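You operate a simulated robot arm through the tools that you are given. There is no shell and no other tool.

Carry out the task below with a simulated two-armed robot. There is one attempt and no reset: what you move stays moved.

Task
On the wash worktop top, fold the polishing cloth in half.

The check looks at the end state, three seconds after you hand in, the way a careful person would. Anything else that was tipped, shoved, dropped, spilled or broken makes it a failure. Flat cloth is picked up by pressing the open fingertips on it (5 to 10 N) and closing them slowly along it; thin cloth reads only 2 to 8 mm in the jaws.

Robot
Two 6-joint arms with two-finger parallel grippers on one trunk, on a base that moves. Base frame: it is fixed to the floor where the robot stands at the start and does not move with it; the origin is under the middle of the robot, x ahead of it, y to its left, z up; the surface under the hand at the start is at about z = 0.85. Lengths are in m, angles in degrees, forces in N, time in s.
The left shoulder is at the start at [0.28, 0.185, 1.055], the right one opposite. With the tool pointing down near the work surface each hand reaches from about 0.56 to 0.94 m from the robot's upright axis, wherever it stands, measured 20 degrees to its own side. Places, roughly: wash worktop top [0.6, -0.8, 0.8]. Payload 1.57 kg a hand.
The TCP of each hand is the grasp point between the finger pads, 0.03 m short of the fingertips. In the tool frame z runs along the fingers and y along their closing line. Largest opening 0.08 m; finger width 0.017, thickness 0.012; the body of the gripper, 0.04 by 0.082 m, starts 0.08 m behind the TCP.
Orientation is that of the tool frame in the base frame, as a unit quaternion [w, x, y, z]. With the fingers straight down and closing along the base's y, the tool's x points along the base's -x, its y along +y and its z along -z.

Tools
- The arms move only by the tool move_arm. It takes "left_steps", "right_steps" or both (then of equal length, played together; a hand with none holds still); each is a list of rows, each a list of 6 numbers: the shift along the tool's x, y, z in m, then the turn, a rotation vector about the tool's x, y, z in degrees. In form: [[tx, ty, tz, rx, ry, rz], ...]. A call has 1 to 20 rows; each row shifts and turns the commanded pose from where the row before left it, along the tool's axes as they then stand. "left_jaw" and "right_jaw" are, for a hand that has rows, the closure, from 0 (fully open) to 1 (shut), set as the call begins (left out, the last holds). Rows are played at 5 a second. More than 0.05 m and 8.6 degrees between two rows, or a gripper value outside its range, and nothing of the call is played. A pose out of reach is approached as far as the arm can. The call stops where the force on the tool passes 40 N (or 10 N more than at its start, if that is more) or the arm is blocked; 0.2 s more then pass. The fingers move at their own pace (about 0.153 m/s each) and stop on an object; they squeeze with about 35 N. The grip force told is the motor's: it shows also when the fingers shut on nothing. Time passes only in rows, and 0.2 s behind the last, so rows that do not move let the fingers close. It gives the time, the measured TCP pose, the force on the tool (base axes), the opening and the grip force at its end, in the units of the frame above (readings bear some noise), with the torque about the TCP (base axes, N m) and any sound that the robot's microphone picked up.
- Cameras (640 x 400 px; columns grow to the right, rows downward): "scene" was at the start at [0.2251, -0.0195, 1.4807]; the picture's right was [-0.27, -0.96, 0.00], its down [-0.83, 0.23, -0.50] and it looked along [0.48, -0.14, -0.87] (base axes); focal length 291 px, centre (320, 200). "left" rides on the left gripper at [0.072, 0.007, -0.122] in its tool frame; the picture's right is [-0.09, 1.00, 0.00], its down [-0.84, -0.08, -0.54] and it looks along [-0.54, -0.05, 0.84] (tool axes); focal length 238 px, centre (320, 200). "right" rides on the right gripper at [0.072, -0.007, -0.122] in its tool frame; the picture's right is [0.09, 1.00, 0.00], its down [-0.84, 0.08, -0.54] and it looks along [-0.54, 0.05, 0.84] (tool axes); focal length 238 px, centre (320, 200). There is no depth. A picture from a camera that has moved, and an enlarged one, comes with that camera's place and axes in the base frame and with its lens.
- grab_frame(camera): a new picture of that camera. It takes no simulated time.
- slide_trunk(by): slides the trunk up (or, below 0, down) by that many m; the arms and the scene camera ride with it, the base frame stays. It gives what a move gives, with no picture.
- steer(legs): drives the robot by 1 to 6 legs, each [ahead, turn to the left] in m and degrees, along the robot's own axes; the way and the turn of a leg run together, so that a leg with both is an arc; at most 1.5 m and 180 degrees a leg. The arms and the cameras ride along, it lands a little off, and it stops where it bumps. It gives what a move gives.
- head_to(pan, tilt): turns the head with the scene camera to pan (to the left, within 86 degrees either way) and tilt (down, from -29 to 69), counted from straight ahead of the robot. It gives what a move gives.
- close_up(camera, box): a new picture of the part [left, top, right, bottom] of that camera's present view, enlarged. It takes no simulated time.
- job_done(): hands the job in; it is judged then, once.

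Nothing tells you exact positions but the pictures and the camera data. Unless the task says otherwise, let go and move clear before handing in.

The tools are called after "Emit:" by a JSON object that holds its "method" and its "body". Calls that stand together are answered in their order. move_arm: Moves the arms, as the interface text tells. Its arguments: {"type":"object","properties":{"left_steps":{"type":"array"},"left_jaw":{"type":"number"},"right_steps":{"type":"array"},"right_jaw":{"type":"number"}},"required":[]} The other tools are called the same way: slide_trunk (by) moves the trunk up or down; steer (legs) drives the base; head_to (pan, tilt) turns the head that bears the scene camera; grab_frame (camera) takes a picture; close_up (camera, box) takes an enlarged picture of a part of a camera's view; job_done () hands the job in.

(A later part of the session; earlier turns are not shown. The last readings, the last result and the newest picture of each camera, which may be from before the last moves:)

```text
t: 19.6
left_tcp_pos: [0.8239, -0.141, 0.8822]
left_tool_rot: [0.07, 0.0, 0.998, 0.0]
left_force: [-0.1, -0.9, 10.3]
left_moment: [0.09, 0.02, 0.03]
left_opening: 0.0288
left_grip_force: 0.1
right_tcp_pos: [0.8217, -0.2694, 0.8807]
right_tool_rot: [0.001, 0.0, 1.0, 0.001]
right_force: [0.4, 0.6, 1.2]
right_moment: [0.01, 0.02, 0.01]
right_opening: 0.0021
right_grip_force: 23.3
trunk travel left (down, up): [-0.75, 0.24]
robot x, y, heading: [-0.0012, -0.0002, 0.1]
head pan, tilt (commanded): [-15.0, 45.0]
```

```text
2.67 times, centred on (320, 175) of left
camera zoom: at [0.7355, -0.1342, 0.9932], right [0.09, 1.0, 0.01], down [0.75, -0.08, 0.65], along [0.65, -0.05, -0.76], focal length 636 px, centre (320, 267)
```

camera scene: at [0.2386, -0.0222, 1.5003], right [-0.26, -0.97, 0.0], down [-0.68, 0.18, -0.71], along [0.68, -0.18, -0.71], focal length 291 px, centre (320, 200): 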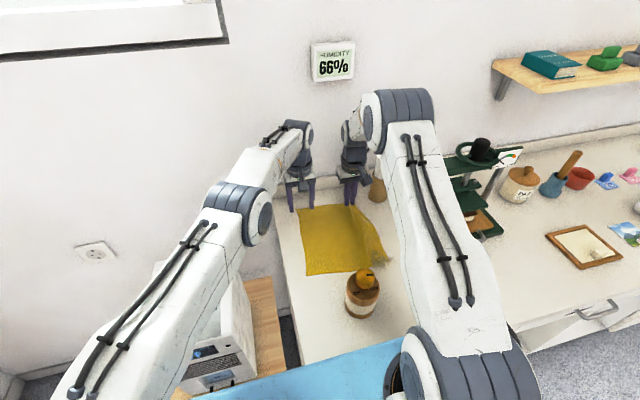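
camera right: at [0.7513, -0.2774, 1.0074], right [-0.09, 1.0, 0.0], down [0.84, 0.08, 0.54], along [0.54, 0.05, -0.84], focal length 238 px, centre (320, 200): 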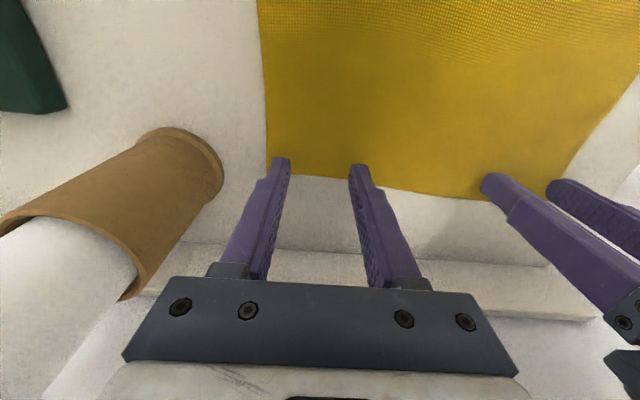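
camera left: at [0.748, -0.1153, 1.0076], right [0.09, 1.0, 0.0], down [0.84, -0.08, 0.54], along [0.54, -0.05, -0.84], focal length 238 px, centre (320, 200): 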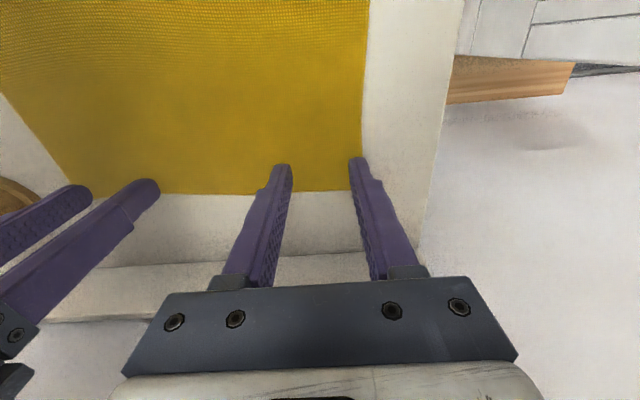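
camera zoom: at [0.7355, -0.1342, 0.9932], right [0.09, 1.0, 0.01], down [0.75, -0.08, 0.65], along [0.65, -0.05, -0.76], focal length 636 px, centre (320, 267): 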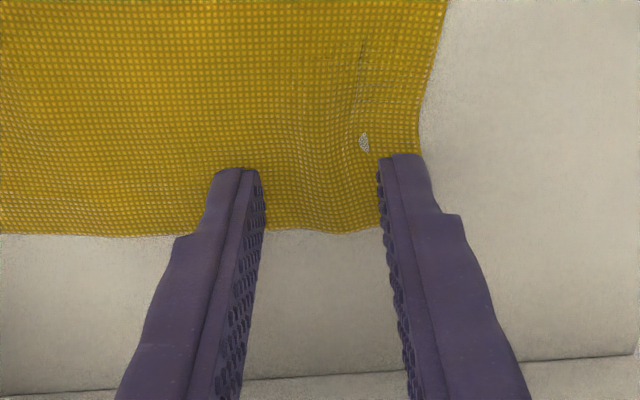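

The left cloth is now waving up between the fingers. The right jaw's reading dropped to 2 mm, so I'll check that it still holds.

Emit:
{"method": "close_up", "body": {"camera": "right", "box": [200, 100, 440, 250]}}

Emit:
{"method": "move_arm", "body": {"left_steps": [[0, 0, 0, 0, 0, 0]], "left_jaw": 0.66}}

Emit:
{"method": "move_arm", "body": {"left_steps": [[0, 0, 0, 0, 0, 0]], "left_jaw": 0.7}}

Emit:
{"method": "move_arm", "body": {"left_steps": [[0, 0, 0, 0, 0, 0]], "left_jaw": 0.74}}

Emit:
{"method": "close_up", "body": {"camera": "left", "box": [200, 100, 440, 250]}}

```text
2.67 times, centred on (320, 175) of right
camera zoom: at [0.7505, -0.2774, 1.0024], right [-0.09, 1.0, 0.0], down [0.84, 0.08, 0.54], along [0.54, 0.05, -0.84], focal length 636 px, centre (320, 267)
```

zoom: 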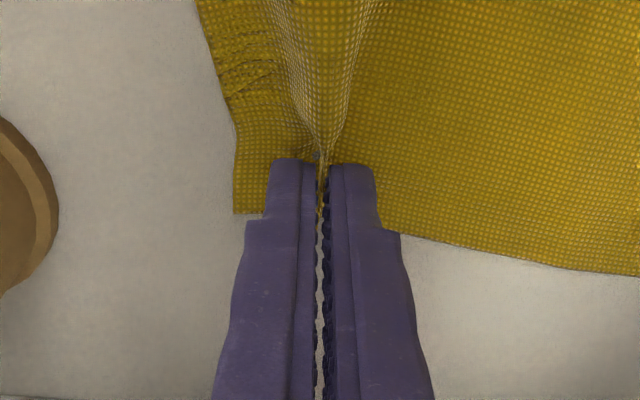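

```text
t: 19.9
left_tcp_pos: [0.8249, -0.1409, 0.8828]
left_tool_rot: [0.07, -0.001, 0.998, 0.0]
left_force: [1.1, -1.0, 11.5]
left_moment: [0.09, 0.03, 0.03]
left_opening: 0.0257
left_grip_force: 0.0
right_tcp_pos: [0.8218, -0.2695, 0.8817]
right_tool_rot: [0.0, -0.001, 1.0, 0.0]
right_force: [0.1, 1.1, 0.0]
right_moment: [0.01, -0.03, 0.01]
right_opening: 0.002
right_grip_force: 23.7
trunk travel left (down, up): [-0.75, 0.24]
robot x, y, heading: [0.002, -0.0026, -0.3]
head pan, tilt (commanded): [-15.0, 45.0]
```

```text
t: 20.4
left_tcp_pos: [0.8244, -0.1412, 0.8824]
left_tool_rot: [0.071, 0.0, 0.997, 0.0]
left_force: [0.6, -2.3, 11.0]
left_moment: [0.05, 0.06, -0.01]
left_opening: 0.0226
left_grip_force: 0.1
right_tcp_pos: [0.8219, -0.2699, 0.8819]
right_tool_rot: [0.0, 0.0, 1.0, 0.0]
right_force: [-0.1, 0.2, 0.3]
right_moment: [0.02, -0.01, -0.01]
right_opening: 0.002
right_grip_force: 23.9
trunk travel left (down, up): [-0.75, 0.24]
robot x, y, heading: [0.002, 0.0001, -0.0]
head pan, tilt (commanded): [-15.0, 45.0]
```

```text
t: 20.8
left_tcp_pos: [0.824, -0.1415, 0.8825]
left_tool_rot: [0.071, 0.0, 0.997, 0.001]
left_force: [0.8, -1.4, 12.9]
left_moment: [0.09, 0.09, -0.03]
left_opening: 0.0189
left_grip_force: 0.1
right_tcp_pos: [0.8209, -0.27, 0.8811]
right_tool_rot: [0.0, 0.001, 1.0, 0.001]
right_force: [-0.4, -1.1, 0.2]
right_moment: [0.0, 0.02, -0.05]
right_opening: 0.0018
right_grip_force: 23.7
trunk travel left (down, up): [-0.75, 0.24]
robot x, y, heading: [0.0024, 0.0049, 0.1]
head pan, tilt (commanded): [-15.0, 45.0]
```

```text
2.67 times, centred on (320, 175) of left
camera zoom: at [0.7354, -0.1341, 0.9932], right [0.09, 1.0, 0.01], down [0.75, -0.08, 0.65], along [0.65, -0.05, -0.76], focal length 636 px, centre (320, 267)
```

zoom: 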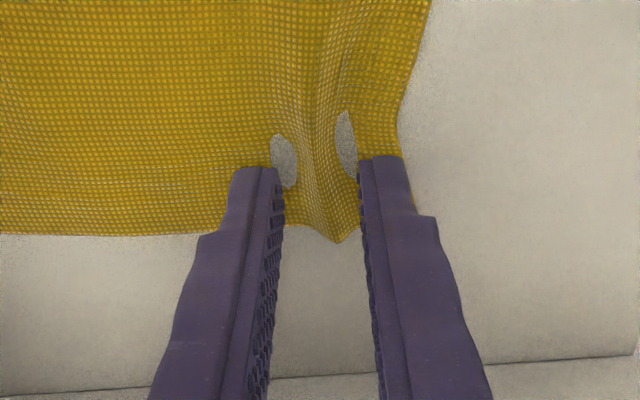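

The left ridge is now standing between the fingers. The right hand still holds cloth, since an empty jaw read 0.1 mm. I'll continue closing the left.

Emit:
{"method": "move_arm", "body": {"left_steps": [[0, 0, 0, 0, 0, 0]], "left_jaw": 0.78}}

Emit:
{"method": "move_arm", "body": {"left_steps": [[0, 0, 0, 0, 0, 0]], "left_jaw": 0.84}}

Emit:
{"method": "move_arm", "body": {"left_steps": [[0, 0, 0, 0, 0, 0]], "left_jaw": 0.9}}

Emit:
{"method": "move_arm", "body": {"left_steps": [[0, 0, 0, 0, 0, 0], [0, 0, 0, 0, 0, 0]], "left_jaw": 1.0}}

Emit:
{"method": "close_up", "body": {"camera": "left", "box": [200, 100, 440, 250]}}

Emit:
{"method": "close_up", "body": {"camera": "right", "box": [200, 100, 440, 250]}}

```text
t: 21.1
left_tcp_pos: [0.8249, -0.1405, 0.8828]
left_tool_rot: [0.071, 0.001, 0.997, 0.0]
left_force: [1.1, -2.4, 12.6]
left_moment: [0.04, 0.05, 0.0]
left_opening: 0.0159
left_grip_force: 0.1
right_tcp_pos: [0.8222, -0.2705, 0.8817]
right_tool_rot: [0.0, 0.0, 1.0, 0.0]
right_force: [0.3, 0.5, 1.8]
right_moment: [-0.01, 0.0, 0.05]
right_opening: 0.0021
right_grip_force: 23.3
trunk travel left (down, up): [-0.75, 0.24]
robot x, y, heading: [0.0007, -0.0008, 0.1]
head pan, tilt (commanded): [-15.0, 45.0]
```

```text
t: 21.6
left_tcp_pos: [0.8251, -0.141, 0.8815]
left_tool_rot: [0.071, 0.0, 0.997, 0.0]
left_force: [0.2, -1.4, 12.5]
left_moment: [0.0, 0.01, 0.0]
left_opening: 0.0112
left_grip_force: 0.1
right_tcp_pos: [0.8213, -0.2698, 0.8811]
right_tool_rot: [0.001, 0.0, 1.0, 0.0]
right_force: [-0.3, 0.4, 0.3]
right_moment: [0.03, 0.02, 0.0]
right_opening: 0.0019
right_grip_force: 23.8
trunk travel left (down, up): [-0.75, 0.24]
robot x, y, heading: [-0.0014, -0.0027, -0.0]
head pan, tilt (commanded): [-15.0, 45.0]
```

```text
t: 21.9
left_tcp_pos: [0.8245, -0.1411, 0.8818]
left_tool_rot: [0.071, 0.001, 0.998, 0.0]
left_force: [0.5, -2.0, 13.5]
left_moment: [0.01, 0.05, 0.02]
left_opening: 0.0067
left_grip_force: 0.1
right_tcp_pos: [0.8204, -0.2704, 0.8821]
right_tool_rot: [0.001, 0.0, 1.0, -0.001]
right_force: [0.2, 0.5, -0.2]
right_moment: [0.03, 0.01, 0.01]
right_opening: 0.0019
right_grip_force: 23.9
trunk travel left (down, up): [-0.75, 0.24]
robot x, y, heading: [0.0022, -0.0002, 0.1]
head pan, tilt (commanded): [-15.0, 45.0]
```

```text
t: 22.6
left_tcp_pos: [0.8239, -0.1412, 0.8821]
left_tool_rot: [0.071, 0.0, 0.997, 0.0]
left_force: [0.0, -1.4, 13.0]
left_moment: [-0.01, 0.08, -0.03]
left_opening: 0.0023
left_grip_force: 23.9
right_tcp_pos: [0.8216, -0.2702, 0.8807]
right_tool_rot: [0.0, 0.0, 1.0, 0.0]
right_force: [0.0, 1.9, -0.2]
right_moment: [0.03, -0.02, -0.01]
right_opening: 0.0019
right_grip_force: 23.7
trunk travel left (down, up): [-0.75, 0.24]
robot x, y, heading: [-0.0026, 0.0024, 0.1]
head pan, tilt (commanded): [-15.0, 45.0]
```

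```text
2.67 times, centred on (320, 175) of left
camera zoom: at [0.7353, -0.134, 0.9931], right [0.09, 1.0, 0.01], down [0.75, -0.08, 0.65], along [0.65, -0.05, -0.76], focal length 636 px, centre (320, 267)
```

zoom: 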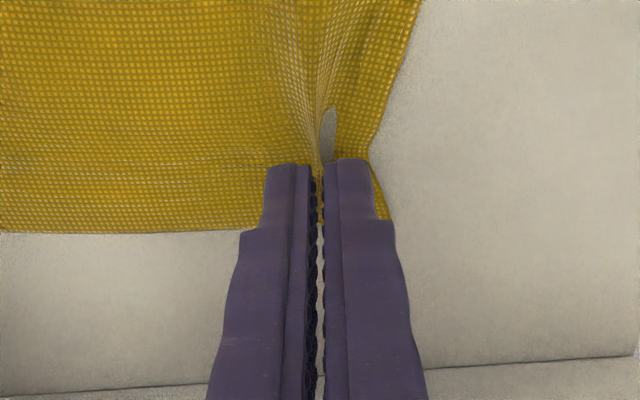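

```text
2.67 times, centred on (320, 175) of right
camera zoom: at [0.7505, -0.2772, 1.0025], right [-0.09, 1.0, 0.0], down [0.84, 0.08, 0.54], along [0.54, 0.05, -0.84], focal length 636 px, centre (320, 267)
```

zoom: 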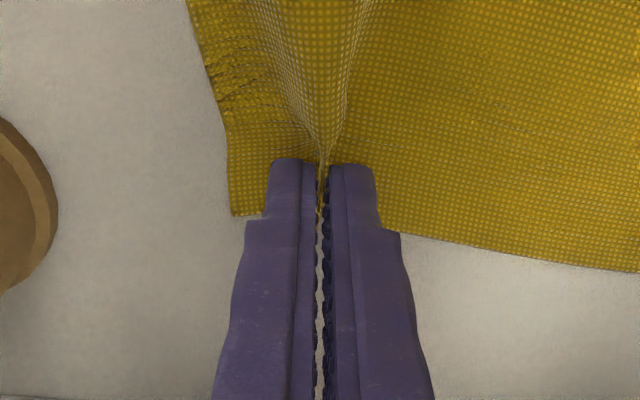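

Both hands now hold about 2 mm of cloth. I'll lift them 2 cm slowly together to check that the grips hold.

Emit:
{"method": "move_arm", "body": {"left_steps": [[0.0017, 0, -0.0053, 0, 0, 0], [0.0017, 0, -0.0053, 0, 0, 0], [0.0017, 0, -0.0053, 0, 0, 0], [0.0017, 0, -0.0053, 0, 0, 0], [0, 0, 0, 0, 0, 0]], "right_steps": [[0.0025, 0, -0.005, 0, 0, 0], [0.0025, 0, -0.005, 0, 0, 0], [0.0025, 0, -0.005, 0, 0, 0], [0.0025, 0, -0.005, 0, 0, 0], [0, 0, 0, 0, 0, 0]]}}

Emit:
{"method": "grab_frame", "body": {"camera": "left"}}

Emit:
{"method": "grab_frame", "body": {"camera": "right"}}

Emit:
{"method": "close_up", "body": {"camera": "scene", "box": [260, 160, 420, 310]}}

```text
t: 23.8
left_tcp_pos: [0.8145, -0.1403, 0.8998]
left_tool_rot: [0.07, 0.001, 0.998, 0.0]
left_force: [0.4, -2.0, -0.3]
left_moment: [-0.07, 0.01, -0.02]
left_opening: 0.0021
left_grip_force: 23.5
right_tcp_pos: [0.8116, -0.2705, 0.9024]
right_tool_rot: [0.0, 0.0, 1.0, 0.0]
right_force: [0.9, 1.5, 0.3]
right_moment: [0.03, 0.0, 0.01]
right_opening: 0.0019
right_grip_force: 23.6
trunk travel left (down, up): [-0.75, 0.24]
robot x, y, heading: [0.0022, 0.0046, 0.4]
head pan, tilt (commanded): [-15.0, 45.0]
```

```text
taken
camera left: at [0.7257, -0.1343, 1.0117], right [0.09, 1.0, 0.01], down [0.75, -0.08, 0.65], along [0.65, -0.05, -0.76], focal length 238 px, centre (320, 200)
```

left: 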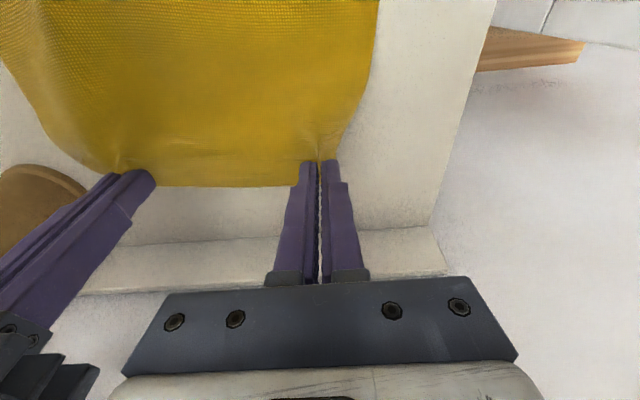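

```text
taken
camera right: at [0.7408, -0.2773, 1.0227], right [-0.09, 1.0, 0.0], down [0.84, 0.08, 0.54], along [0.54, 0.05, -0.84], focal length 238 px, centre (320, 200)
```

right: 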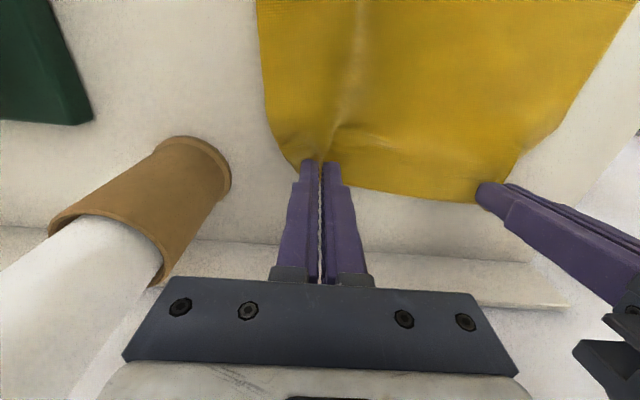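

```text
2.67 times, centred on (340, 235) of scene
camera zoom: at [0.2394, -0.0225, 1.5001], right [-0.26, -0.97, 0.0], down [-0.68, 0.18, -0.71], along [0.68, -0.18, -0.71], focal length 777 px, centre (267, 107)
```

zoom: 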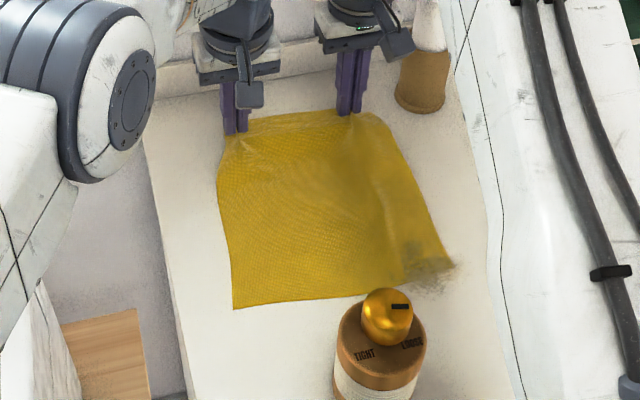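

Both grips hold and the far edge is lifting. I'll raise it along an arc, then test tilting the hands forward so the cloth's edge turns upright. That way it should flop over cleanly instead of leaving a doubled hem.

Emit:
{"method": "move_arm", "body": {"left_steps": [[0.0024, 0.001, -0.01145, 0, 0, 0], [0.0024, 0.001, -0.01145, 0, 0, 0], [0.0024, 0.001, -0.01145, 0, 0, 0], [0.0024, 0.001, -0.01145, 0, 0, 0], [0, 0, 0, 0, 0, 0]], "right_steps": [[0.005, 0.001, -0.0104, 0, 0, 0], [0.005, 0.001, -0.0104, 0, 0, 0], [0.005, 0.001, -0.0104, 0, 0, 0], [0.005, 0.001, -0.0104, 0, 0, 0], [0, 0, 0, 0, 0, 0]]}}

Emit:
{"method": "close_up", "body": {"camera": "scene", "box": [240, 140, 430, 320]}}

Emit:
{"method": "grab_frame", "body": {"camera": "left"}}

Emit:
{"method": "grab_frame", "body": {"camera": "right"}}

```text
t: 24.9
left_tcp_pos: [0.7992, -0.1366, 0.945]
left_tool_rot: [0.07, 0.0, 0.998, 0.0]
left_force: [-0.2, -4.6, 0.6]
left_moment: [-0.14, 0.0, 0.0]
left_opening: 0.002
left_grip_force: 24.0
right_tcp_pos: [0.7903, -0.2678, 0.9434]
right_tool_rot: [0.0, 0.001, 1.0, 0.0]
right_force: [0.4, 4.1, 0.8]
right_moment: [0.11, -0.04, -0.01]
right_opening: 0.0022
right_grip_force: 23.8
trunk travel left (down, up): [-0.75, 0.24]
robot x, y, heading: [-0.0032, -0.004, 0.1]
head pan, tilt (commanded): [-15.0, 45.0]
```

```text
2.22 times, centred on (335, 230) of scene
camera zoom: at [0.2393, -0.0225, 1.5001], right [-0.26, -0.97, 0.0], down [-0.68, 0.18, -0.71], along [0.68, -0.18, -0.71], focal length 647 px, centre (287, 133)
```

zoom: 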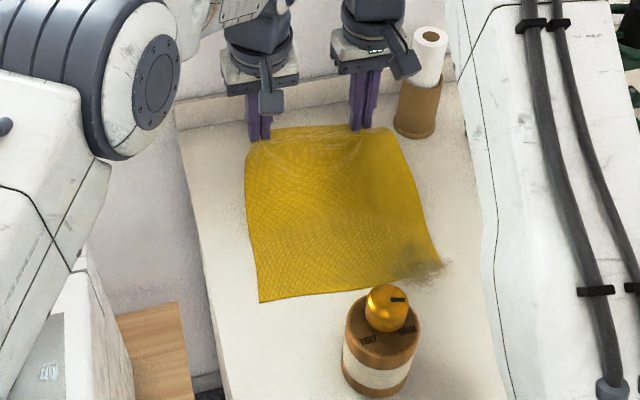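

```text
taken
camera left: at [0.71, -0.1299, 1.0567], right [0.09, 1.0, 0.01], down [0.75, -0.08, 0.65], along [0.65, -0.05, -0.76], focal length 238 px, centre (320, 200)
```

left: 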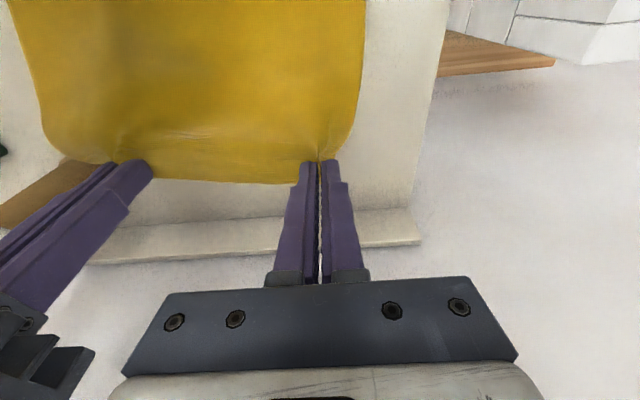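

```text
taken
camera right: at [0.7197, -0.274, 1.0636], right [-0.09, 1.0, 0.0], down [0.84, 0.08, 0.54], along [0.54, 0.05, -0.84], focal length 238 px, centre (320, 200)
```

right: 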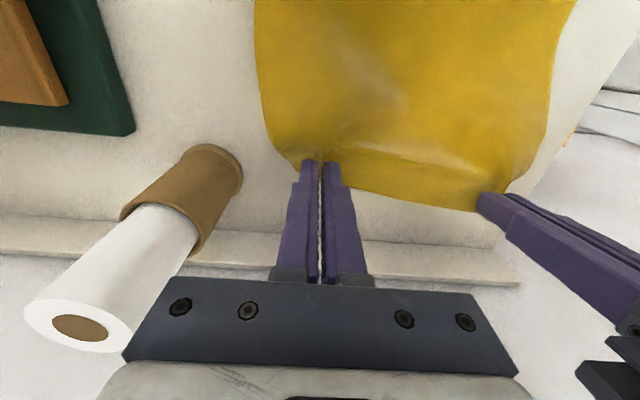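

The edge is 6 cm up and both grips hold, with about 4 N of side tension between the hands. I'll ease them slightly toward each other and tilt both forward to about 30°, to see whether the arms can do it.

Emit:
{"method": "move_arm", "body": {"left_steps": [[0.002, -0.0005, 0, 0, -5.5, 0], [0.002, -0.0005, 0, 0, -5.5, 0], [0.002, -0.0005, 0, 0, -5.5, 0], [0.002, -0.0005, 0, 0, -5.5, 0], [0, 0, 0, 0, 0, 0]], "right_steps": [[0.002, 0.001, 0, 0, -7.5, 0], [0.002, 0.001, 0, 0, -7.5, 0], [0.002, 0.001, 0, 0, -7.5, 0], [0.002, 0.001, 0, 0, -7.5, 0], [0, 0, 0, 0, 0, 0]]}}

Emit:
{"method": "grab_frame", "body": {"camera": "scene"}}

```text
t: 26.1
left_tcp_pos: [0.7921, -0.1387, 0.9433]
left_tool_rot: [0.259, 0.001, 0.966, -0.002]
left_force: [-0.3, 0.1, 1.2]
left_moment: [0.05, 0.04, 0.0]
left_opening: 0.0019
left_grip_force: 23.1
right_tcp_pos: [0.787, -0.2566, 0.9424]
right_tool_rot: [0.221, -0.005, 0.975, 0.015]
right_force: [0.3, -0.6, 0.3]
right_moment: [0.02, 0.01, 0.02]
right_opening: 0.0019
right_grip_force: 23.3
right hand out of reach, approached as far as the arm can: row 4
trunk travel left (down, up): [-0.75, 0.24]
robot x, y, heading: [-0.0017, 0.0008, 0.0]
head pan, tilt (commanded): [-15.0, 45.0]
```

```text
taken
camera scene: at [0.2394, -0.0226, 1.5001], right [-0.26, -0.97, 0.0], down [-0.68, 0.18, -0.71], along [0.68, -0.18, -0.71], focal length 291 px, centre (320, 200)
```

scene: 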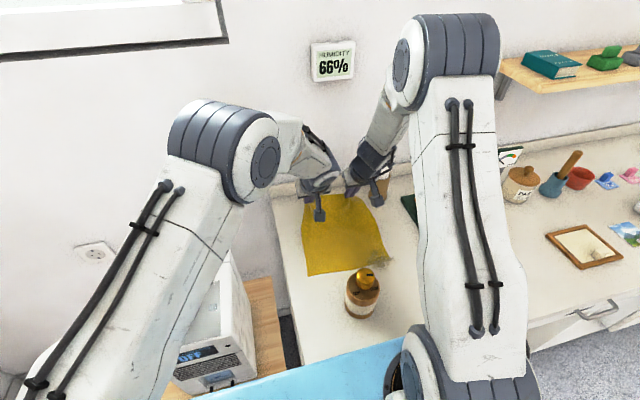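

The left reaches 30° tilt, but the right stops at about 25°, so a full upright flip isn't available. The cloth looks fairly stiff, so the small held hem should spring open on release anyway. I'll continue the arc toward the fold line while easing the right tilt back.

Emit:
{"method": "move_arm", "body": {"left_steps": [[0.0056, 0.0015, -0.00985, 0, 0.5, 0], [0.0056, 0.0015, -0.00985, 0, 1, 0], [0.0056, 0.0015, -0.00985, 0, 1, 0], [0.0056, 0.0015, -0.00985, 0, 1, 0], [0, 0, 0, 0, 0, 0]], "right_steps": [[0.00705, 0, -0.0102, 0, 2, 0], [0.00705, 0, -0.0102, 0, 2, 0], [0.00705, 0, -0.0102, 0, 2, 0], [0.00705, 0, -0.0102, 0, 2, 0], [0, 0, 0, 0, 0, 0]]}}

Emit:
{"method": "close_up", "body": {"camera": "scene", "box": [240, 140, 430, 320]}}

Emit:
{"method": "grab_frame", "body": {"camera": "left"}}

Emit:
{"method": "grab_frame", "body": {"camera": "right"}}

```text
t: 27.4
left_tcp_pos: [0.7514, -0.1321, 0.9666]
left_tool_rot: [0.229, -0.001, 0.973, 0.0]
left_force: [0.0, -0.3, 0.1]
left_moment: [0.01, -0.04, -0.01]
left_opening: 0.0018
left_grip_force: 23.6
right_tcp_pos: [0.7442, -0.2567, 0.969]
right_tool_rot: [0.15, -0.004, 0.989, 0.015]
right_force: [0.1, 0.5, 0.2]
right_moment: [-0.03, -0.01, 0.01]
right_opening: 0.0019
right_grip_force: 23.5
trunk travel left (down, up): [-0.75, 0.24]
robot x, y, heading: [-0.0016, -0.0004, -0.1]
head pan, tilt (commanded): [-15.0, 45.0]
```

```text
2.22 times, centred on (335, 230) of scene
camera zoom: at [0.2394, -0.0225, 1.5001], right [-0.26, -0.97, 0.0], down [-0.68, 0.18, -0.71], along [0.68, -0.18, -0.71], focal length 647 px, centre (287, 133)
```

zoom: 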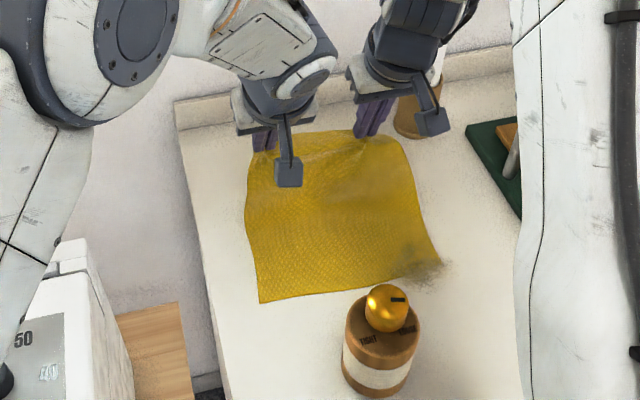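

```text
taken
camera left: at [0.6329, -0.1266, 1.0441], right [0.08, 1.0, 0.04], down [0.51, -0.08, 0.86], along [0.86, -0.05, -0.51], focal length 238 px, centre (320, 200)
```

left: 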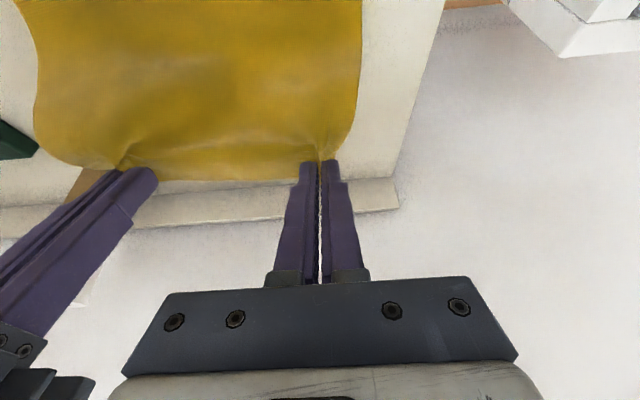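

```text
taken
camera right: at [0.6405, -0.2681, 1.0631], right [-0.1, 0.99, 0.0], down [0.64, 0.07, 0.77], along [0.76, 0.08, -0.64], focal length 238 px, centre (320, 200)
```

right: 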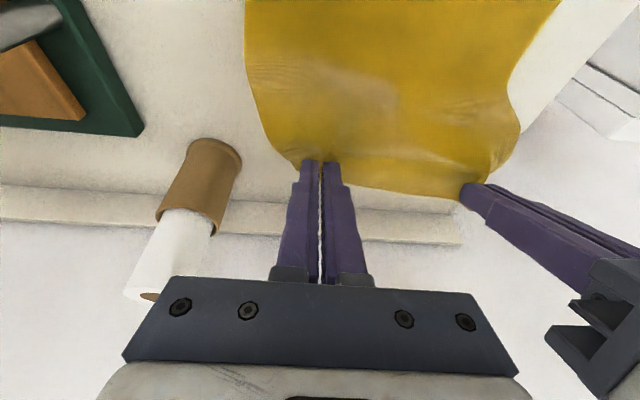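

The far edge stands about 9 cm up and the fold is progressing cleanly, with the near half still flat. I'll carry it over the fold line.

Emit:
{"method": "move_arm", "body": {"left_steps": [[0.00885, 0.001, -0.0064, 0, 0, 0], [0.00885, 0.001, -0.0064, 0, 0, 0], [0.00885, 0.001, -0.0064, 0, 0, 0], [0.00885, 0.001, -0.0064, 0, 0, 0], [0, 0, 0, 0, 0, 0]], "right_steps": [[0.009, 0, -0.00465, 0, 0, 0], [0.009, 0, -0.00465, 0, 0, 0], [0.009, 0, -0.00465, 0, 0, 0], [0.009, 0, -0.00465, 0, 0, 0], [0, 0, 0, 0, 0, 0]]}}

Emit:
{"method": "close_up", "body": {"camera": "scene", "box": [240, 140, 430, 320]}}

Emit:
{"method": "grab_frame", "body": {"camera": "left"}}

Emit:
{"method": "grab_frame", "body": {"camera": "right"}}

```text
t: 28.6
left_tcp_pos: [0.7107, -0.1295, 0.974]
left_tool_rot: [0.228, 0.0, 0.974, -0.001]
left_force: [-0.7, -0.1, 0.0]
left_moment: [0.0, -0.03, 0.01]
left_opening: 0.0015
left_grip_force: 23.9
right_tcp_pos: [0.7042, -0.2576, 0.9761]
right_tool_rot: [0.152, -0.005, 0.988, 0.016]
right_force: [0.2, -0.1, -0.1]
right_moment: [-0.01, -0.01, -0.01]
right_opening: 0.002
right_grip_force: 23.1
trunk travel left (down, up): [-0.75, 0.24]
robot x, y, heading: [0.0005, -0.0017, -0.1]
head pan, tilt (commanded): [-15.0, 45.0]
```

```text
2.22 times, centred on (335, 230) of scene
camera zoom: at [0.2394, -0.0225, 1.5001], right [-0.26, -0.97, 0.0], down [-0.68, 0.18, -0.71], along [0.68, -0.18, -0.71], focal length 647 px, centre (287, 133)
```

zoom: 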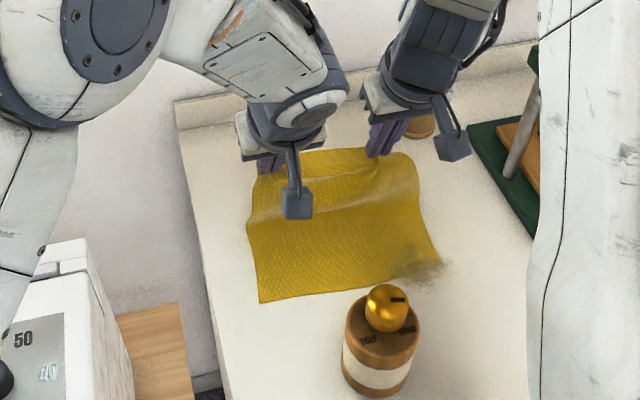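

```text
taken
camera left: at [0.5896, -0.1226, 1.0519], right [0.08, 1.0, 0.04], down [0.51, -0.08, 0.86], along [0.86, -0.05, -0.51], focal length 238 px, centre (320, 200)
```

left: 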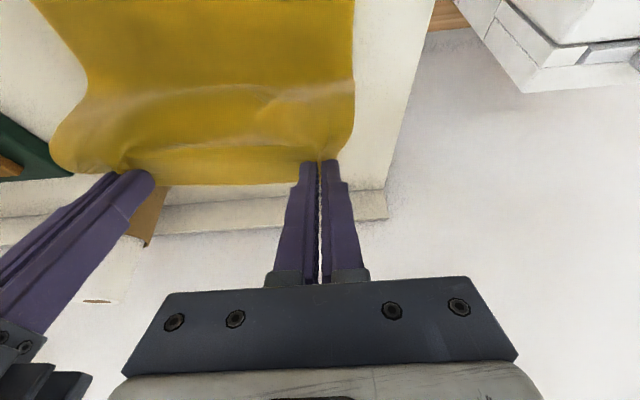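

```text
taken
camera right: at [0.6011, -0.2694, 1.0696], right [-0.1, 0.99, 0.0], down [0.64, 0.07, 0.77], along [0.77, 0.08, -0.64], focal length 238 px, centre (320, 200)
```

right: 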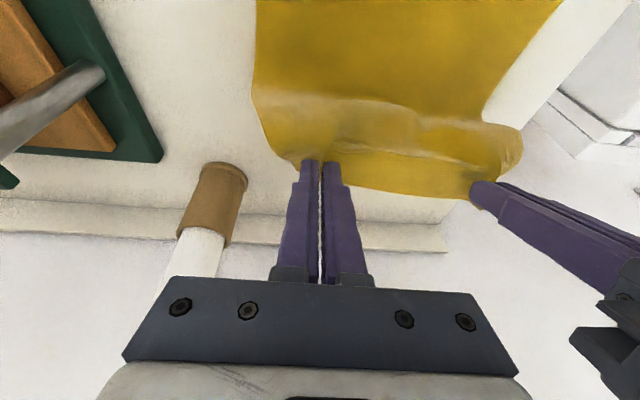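

The edge is above the fold line now and everything still holds. I'll carry on over toward the near side while starting to lower.

Emit:
{"method": "move_arm", "body": {"left_steps": [[0.01154, 0.001, -0.0024, 0, 0, 0], [0.01154, 0.001, -0.0024, 0, 0, 0], [0.01154, 0.001, -0.0024, 0, 0, 0], [0.01154, 0.001, -0.0024, 0, 0, 0], [0.01154, 0.001, -0.0024, 0, 0, 0], [0, 0, 0, 0, 0, 0]], "right_steps": [[0.0116, 0, -0.0004, 0, 0, 0], [0.0116, 0, -0.0004, 0, 0, 0], [0.0116, 0, -0.0004, 0, 0, 0], [0.0116, 0, -0.0004, 0, 0, 0], [0.0116, 0, -0.0004, 0, 0, 0], [0, 0, 0, 0, 0, 0]]}}

Emit:
{"method": "close_up", "body": {"camera": "scene", "box": [240, 140, 430, 320]}}

Emit:
{"method": "grab_frame", "body": {"camera": "left"}}

Emit:
{"method": "grab_frame", "body": {"camera": "right"}}

```text
t: 29.9
left_tcp_pos: [0.6537, -0.1243, 0.9578]
left_tool_rot: [0.23, 0.0, 0.973, -0.001]
left_force: [-1.1, -8.2, 0.2]
left_moment: [-0.27, 0.0, -0.12]
left_opening: 0.0017
left_grip_force: 23.6
right_tcp_pos: [0.6504, -0.2574, 0.9605]
right_tool_rot: [0.15, -0.006, 0.989, 0.015]
right_force: [0.9, 8.0, 0.0]
right_moment: [0.25, -0.03, 0.08]
right_opening: 0.0019
right_grip_force: 23.5
trunk travel left (down, up): [-0.75, 0.24]
robot x, y, heading: [0.0007, -0.0021, 0.1]
head pan, tilt (commanded): [-15.0, 45.0]
```

```text
2.22 times, centred on (335, 230) of scene
camera zoom: at [0.2394, -0.0225, 1.5001], right [-0.26, -0.97, 0.0], down [-0.68, 0.18, -0.71], along [0.68, -0.18, -0.71], focal length 647 px, centre (287, 133)
```

zoom: 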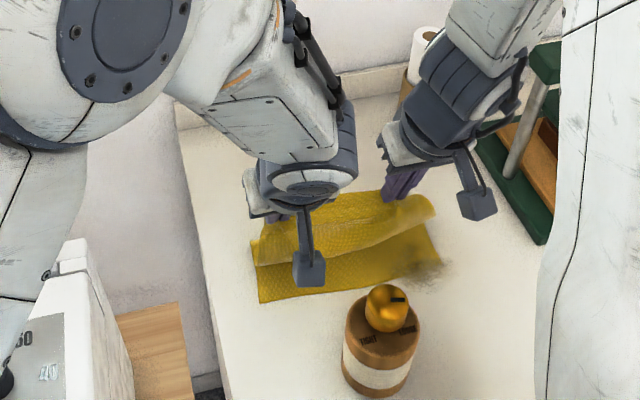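

```text
taken
camera left: at [0.5332, -0.117, 1.0352], right [0.08, 1.0, 0.04], down [0.51, -0.08, 0.86], along [0.86, -0.05, -0.51], focal length 238 px, centre (320, 200)
```

left: 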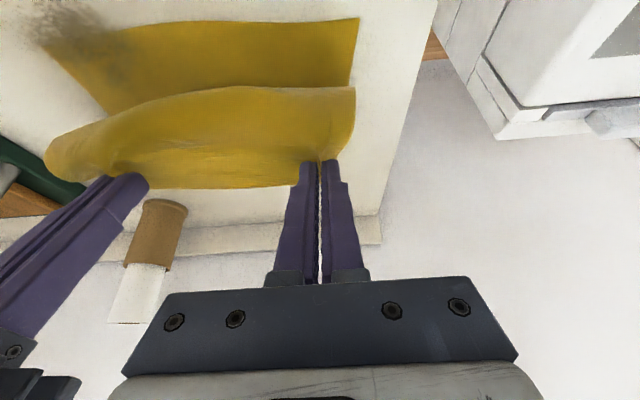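

```text
taken
camera right: at [0.5458, -0.2689, 1.0544], right [-0.1, 0.99, 0.0], down [0.64, 0.07, 0.77], along [0.76, 0.08, -0.64], focal length 238 px, centre (320, 200)
```

right: 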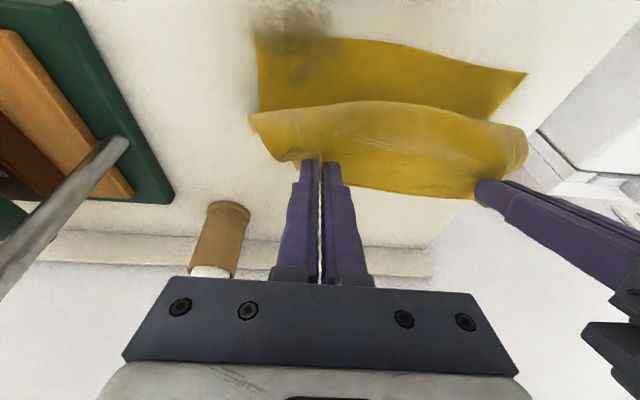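

The cloth has rolled over nicely, and the near edge and left corner are still in place. There is about 8 N of side tension, so I'll bring the hands slightly together while moving on toward the near edge and lowering.

Emit:
{"method": "move_arm", "body": {"left_steps": [[0.0107, -0.001, 0.0027, 0, 0, 0], [0.0107, -0.001, 0.0027, 0, 0, 0], [0.0107, -0.001, 0.0027, 0, 0, 0], [0.0107, -0.001, 0.0027, 0, 0, 0], [0.0107, -0.001, 0.0027, 0, 0, 0], [0, 0, 0, 0, 0, 0]], "right_steps": [[0.01064, 0.0006, 0.0044, 0, 0, 0], [0.01064, 0.0006, 0.0044, 0, 0, 0], [0.01064, 0.0006, 0.0044, 0, 0, 0], [0.01064, 0.0006, 0.0044, 0, 0, 0], [0.01064, 0.0006, 0.0044, 0, 0, 0], [0, 0, 0, 0, 0, 0]]}}

Emit:
{"method": "close_up", "body": {"camera": "scene", "box": [240, 140, 430, 320]}}

Emit:
{"method": "grab_frame", "body": {"camera": "left"}}

Emit:
{"method": "grab_frame", "body": {"camera": "right"}}

```text
t: 31.4
left_tcp_pos: [0.6112, -0.1276, 0.9223]
left_tool_rot: [0.229, 0.001, 0.973, 0.0]
left_force: [-0.2, -0.9, -0.4]
left_moment: [0.01, -0.01, -0.03]
left_opening: 0.0015
left_grip_force: 23.6
right_tcp_pos: [0.6088, -0.2547, 0.927]
right_tool_rot: [0.151, -0.005, 0.988, 0.015]
right_force: [0.3, -0.2, -0.5]
right_moment: [0.01, 0.03, -0.03]
right_opening: 0.0021
right_grip_force: 24.0
right hand out of reach, approached as far as the arm can: row 2
trunk travel left (down, up): [-0.75, 0.24]
robot x, y, heading: [0.0028, 0.0011, -0.1]
head pan, tilt (commanded): [-15.0, 45.0]
```

```text
2.22 times, centred on (335, 230) of scene
camera zoom: at [0.2395, -0.0226, 1.5001], right [-0.26, -0.97, 0.0], down [-0.68, 0.18, -0.71], along [0.68, -0.18, -0.71], focal length 647 px, centre (287, 133)
```

zoom: 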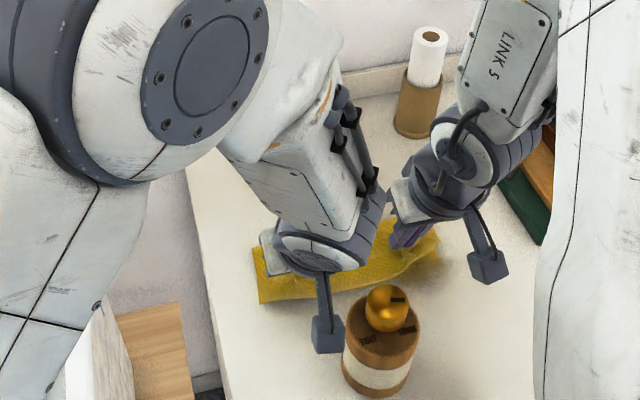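

```text
taken
camera left: at [0.4911, -0.1221, 0.9995], right [0.08, 1.0, 0.04], down [0.51, -0.08, 0.86], along [0.86, -0.05, -0.51], focal length 238 px, centre (320, 200)
```

left: 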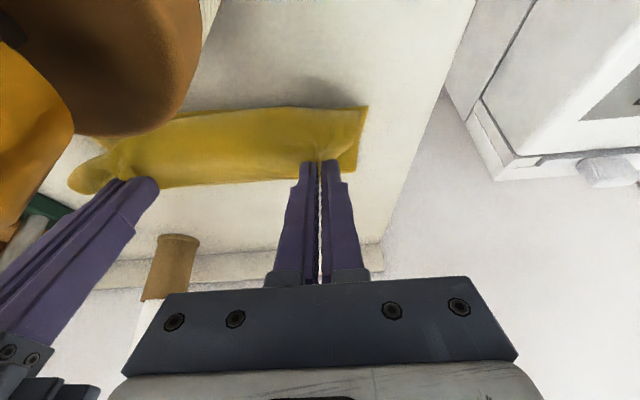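

```text
taken
camera right: at [0.5045, -0.2656, 1.0213], right [-0.1, 0.99, 0.0], down [0.64, 0.07, 0.77], along [0.76, 0.08, -0.64], focal length 238 px, centre (320, 200)
```

right: 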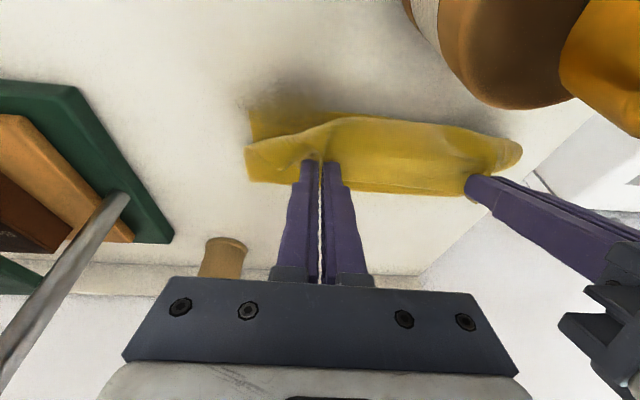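

The clamped edge keeps facing away from me, so the stiff cloth makes a big forward loop and has peeled the fold line back to x≈0.67. Releasing here would give a bad three-layer fold, possibly against the bottle. I'll reverse along the arc, lay the far edge back down, and regrasp with the jaws closing along x so the cloth hangs straight down from the fingers.

Emit:
{"method": "move_arm", "body": {"left_steps": [[-0.01335, 0.0005, -0.0032, 0, 0, 0], [-0.01335, 0.0005, -0.0032, 0, 0, 0], [-0.01335, 0.0005, -0.0032, 0, 0, 0], [-0.01335, 0.0005, -0.0032, 0, 0, 0], [-0.01164, 0, 0.0022, 0, 0, 0], [-0.01164, 0, 0.0022, 0, 0, 0], [-0.01164, 0, 0.0022, 0, 0, 0], [-0.01164, 0, 0.0022, 0, 0, 0], [-0.01164, 0, 0.0022, 0, 0, 0], [0, 0, 0, 0, 0, 0]], "right_steps": [[-0.01245, -0.0005, -0.005, 0, 0, 0], [-0.01245, -0.0005, -0.005, 0, 0, 0], [-0.01245, -0.0005, -0.005, 0, 0, 0], [-0.01245, -0.0005, -0.005, 0, 0, 0], [-0.01126, 0, 0.0002, 0, 0, 0], [-0.01126, 0, 0.0002, 0, 0, 0], [-0.01126, 0, 0.0002, 0, 0, 0], [-0.01126, 0, 0.0002, 0, 0, 0], [-0.01126, 0, 0.0002, 0, 0, 0], [0, 0, 0, 0, 0, 0]]}}

Emit:
{"method": "close_up", "body": {"camera": "scene", "box": [240, 140, 430, 320]}}

Emit:
{"method": "grab_frame", "body": {"camera": "left"}}

Emit:
{"method": "grab_frame", "body": {"camera": "right"}}

```text
t: 33.5
left_tcp_pos: [0.711, -0.1275, 0.9742]
left_tool_rot: [0.229, 0.0, 0.973, 0.0]
left_force: [0.4, -0.5, 0.2]
left_moment: [-0.03, 0.01, 0.03]
left_opening: 0.0018
left_grip_force: 23.8
right_tcp_pos: [0.7057, -0.2561, 0.9764]
right_tool_rot: [0.149, -0.006, 0.989, 0.016]
right_force: [-0.2, -0.1, 0.9]
right_moment: [0.01, -0.02, -0.01]
right_opening: 0.0018
right_grip_force: 24.5
trunk travel left (down, up): [-0.75, 0.24]
robot x, y, heading: [-0.0002, 0.001, 0.1]
head pan, tilt (commanded): [-15.0, 45.0]
```

```text
2.22 times, centred on (335, 230) of scene
camera zoom: at [0.2396, -0.0225, 1.5001], right [-0.26, -0.97, 0.0], down [-0.68, 0.18, -0.71], along [0.68, -0.18, -0.71], focal length 647 px, centre (287, 133)
```

zoom: 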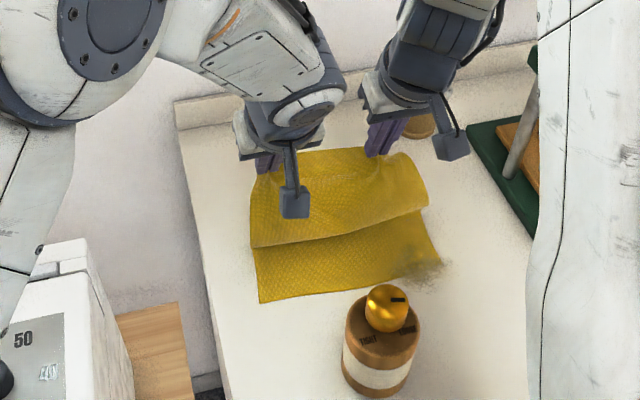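

```text
taken
camera left: at [0.5912, -0.1206, 1.052], right [0.08, 1.0, 0.04], down [0.51, -0.08, 0.86], along [0.86, -0.05, -0.51], focal length 238 px, centre (320, 200)
```

left: 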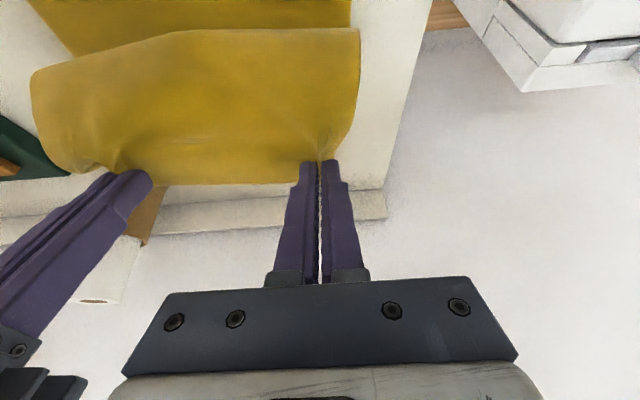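

```text
taken
camera right: at [0.6014, -0.2676, 1.0708], right [-0.1, 0.99, 0.0], down [0.64, 0.07, 0.77], along [0.76, 0.08, -0.64], focal length 238 px, centre (320, 200)
```

right: 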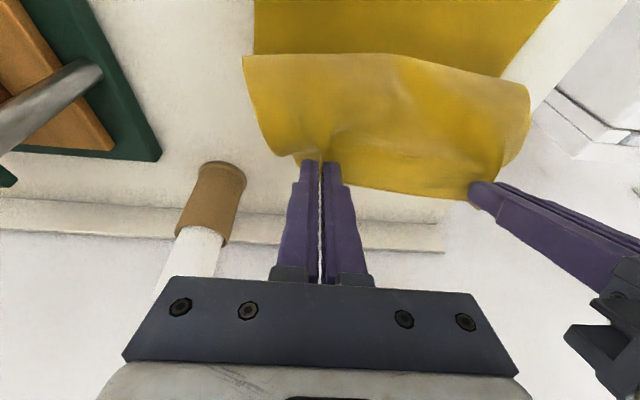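

The near half stays put while the top layer unrolls as I back up. I'll continue back and out to the far side.

Emit:
{"method": "move_arm", "body": {"left_steps": [[-0.0102, -0.0008, 0.00425, 0, 0, 0], [-0.0102, -0.0008, 0.00425, 0, 0, 0], [-0.0102, -0.0008, 0.00425, 0, 0, 0], [-0.0102, -0.0008, 0.00425, 0, 0, 0], [-0.005, -0.0008, 0.0095, 0, 0, 0], [-0.005, -0.0008, 0.0095, 0, 0, 0], [-0.005, -0.0008, 0.0095, 0, 0, 0], [-0.005, -0.0008, 0.0095, 0, 0, 0], [0, 0, 0, 0, 0, 0]], "right_steps": [[-0.0107, -0.0007, 0.00255, 0, 0, 0], [-0.0107, -0.0007, 0.00255, 0, 0, 0], [-0.0107, -0.0007, 0.00255, 0, 0, 0], [-0.0107, -0.0007, 0.00255, 0, 0, 0], [-0.0065, -0.0007, 0.0086, 0, 0, 0], [-0.0065, -0.0007, 0.0086, 0, 0, 0], [-0.0065, -0.0007, 0.0086, 0, 0, 0], [-0.0065, -0.0007, 0.0086, 0, 0, 0], [0, 0, 0, 0, 0, 0]]}}

Emit:
{"method": "close_up", "body": {"camera": "scene", "box": [240, 140, 430, 320]}}

Emit:
{"method": "grab_frame", "body": {"camera": "left"}}

```text
t: 35.5
left_tcp_pos: [0.7903, -0.1346, 0.9517]
left_tool_rot: [0.229, 0.0, 0.973, -0.001]
left_force: [0.2, 0.7, 0.3]
left_moment: [-0.01, 0.0, -0.02]
left_opening: 0.002
left_grip_force: 23.8
right_tcp_pos: [0.7842, -0.2603, 0.9547]
right_tool_rot: [0.151, -0.006, 0.988, 0.016]
right_force: [0.0, 0.5, 0.0]
right_moment: [-0.01, -0.01, 0.02]
right_opening: 0.0018
right_grip_force: 23.4
trunk travel left (down, up): [-0.75, 0.24]
robot x, y, heading: [-0.0009, 0.0036, -0.2]
head pan, tilt (commanded): [-15.0, 45.0]
```

```text
2.22 times, centred on (335, 230) of scene
camera zoom: at [0.2396, -0.0226, 1.5001], right [-0.26, -0.97, 0.0], down [-0.68, 0.18, -0.71], along [0.68, -0.18, -0.71], focal length 647 px, centre (287, 133)
```

zoom: 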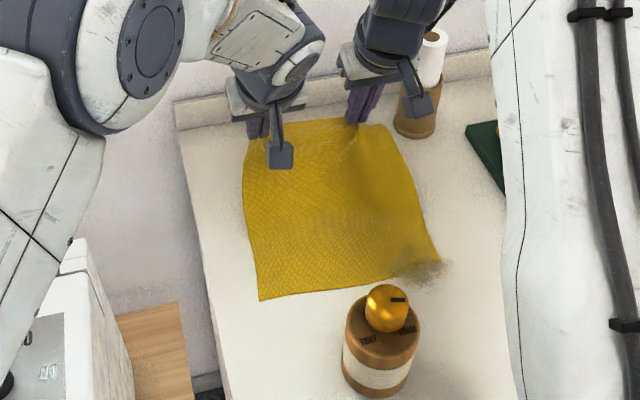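

```text
taken
camera left: at [0.6698, -0.1274, 1.0286], right [0.08, 1.0, 0.04], down [0.51, -0.08, 0.86], along [0.86, -0.05, -0.51], focal length 238 px, centre (320, 200)
```

left: 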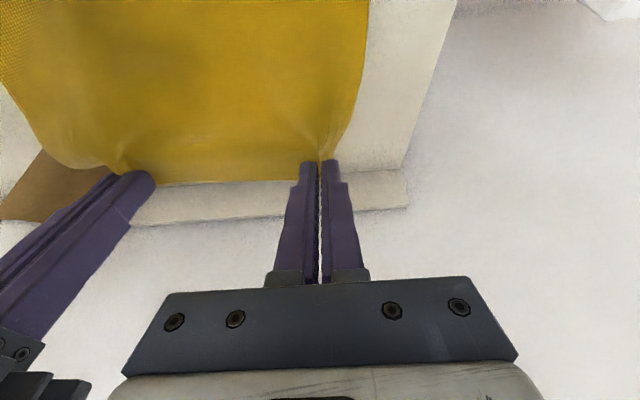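

The cloth is open again with the near edge unmoved. I'll straighten the hands and lay the far edge back on the worktop.

Emit:
{"method": "move_arm", "body": {"left_steps": [[0, 0, 0, 0, 6.2, 0], [0, 0, 0, 0, 6.2, 0], [0, 0, 0, 0, 6.2, 0], [-0.0032, 0, 0.0091, 0, 0, 0], [-0.0032, 0, 0.0091, 0, 0, 0], [-0.0032, 0, 0.0091, 0, 0, 0], [-0.0032, 0, 0.0091, 0, 0, 0], [-0.0032, 0, 0.0091, 0, 0, 0], [-0.0032, 0, 0.0091, 0, 0, 0], [-0.0032, 0, 0.0091, 0, 0, 0], [0, 0, 0, 0, 0, 0]], "right_steps": [[0, 0, 0, 0, 5.8, 0], [0, 0, 0, 0, 5.8, 0], [0, 0, 0, 0, 5.7, 0], [-0.0047, -0.0008, 0.0088, 0, 0, 0], [-0.0047, -0.0008, 0.0088, 0, 0, 0], [-0.0047, -0.0008, 0.0088, 0, 0, 0], [-0.0047, -0.0008, 0.0088, 0, 0, 0], [-0.0047, -0.0008, 0.0088, 0, 0, 0], [-0.0047, -0.0008, 0.0088, 0, 0, 0], [-0.0047, -0.0008, 0.0088, 0, 0, 0], [0, 0, 0, 0, 0, 0]]}}

Emit:
{"method": "grab_frame", "body": {"camera": "left"}}

Emit:
{"method": "grab_frame", "body": {"camera": "right"}}

```text
t: 38.0
left_tcp_pos: [0.8197, -0.1334, 0.8928]
left_tool_rot: [0.07, 0.0, 0.998, 0.0]
left_force: [-0.5, -2.0, -0.4]
left_moment: [-0.04, -0.01, 0.02]
left_opening: 0.002
left_grip_force: 23.1
right_tcp_pos: [0.8179, -0.2638, 0.8926]
right_tool_rot: [0.001, -0.007, 1.0, 0.014]
right_force: [0.8, 2.5, -0.1]
right_moment: [0.02, -0.02, 0.0]
right_opening: 0.0019
right_grip_force: 24.1
trunk travel left (down, up): [-0.75, 0.24]
robot x, y, heading: [0.0009, -0.0022, 0.0]
head pan, tilt (commanded): [-15.0, 45.0]
```

```text
taken
camera left: at [0.7302, -0.1271, 1.0035], right [0.09, 1.0, 0.01], down [0.75, -0.08, 0.65], along [0.65, -0.05, -0.76], focal length 238 px, centre (320, 200)
```

left: 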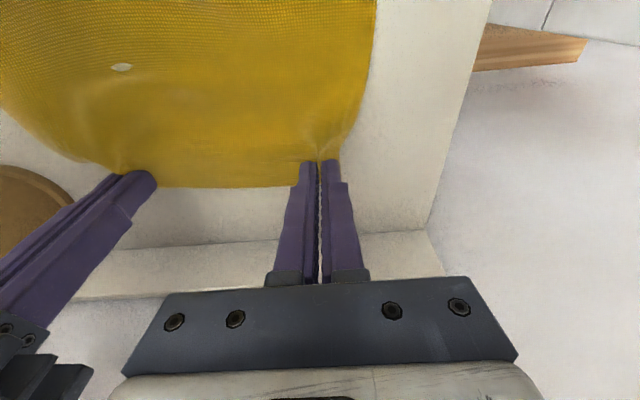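

```text
taken
camera right: at [0.7466, -0.2757, 1.013], right [-0.11, 0.99, 0.03], down [0.84, 0.07, 0.54], along [0.54, 0.08, -0.84], focal length 238 px, centre (320, 200)
```

right: 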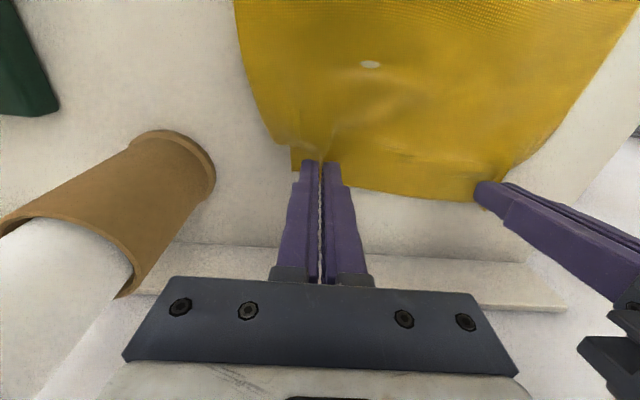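

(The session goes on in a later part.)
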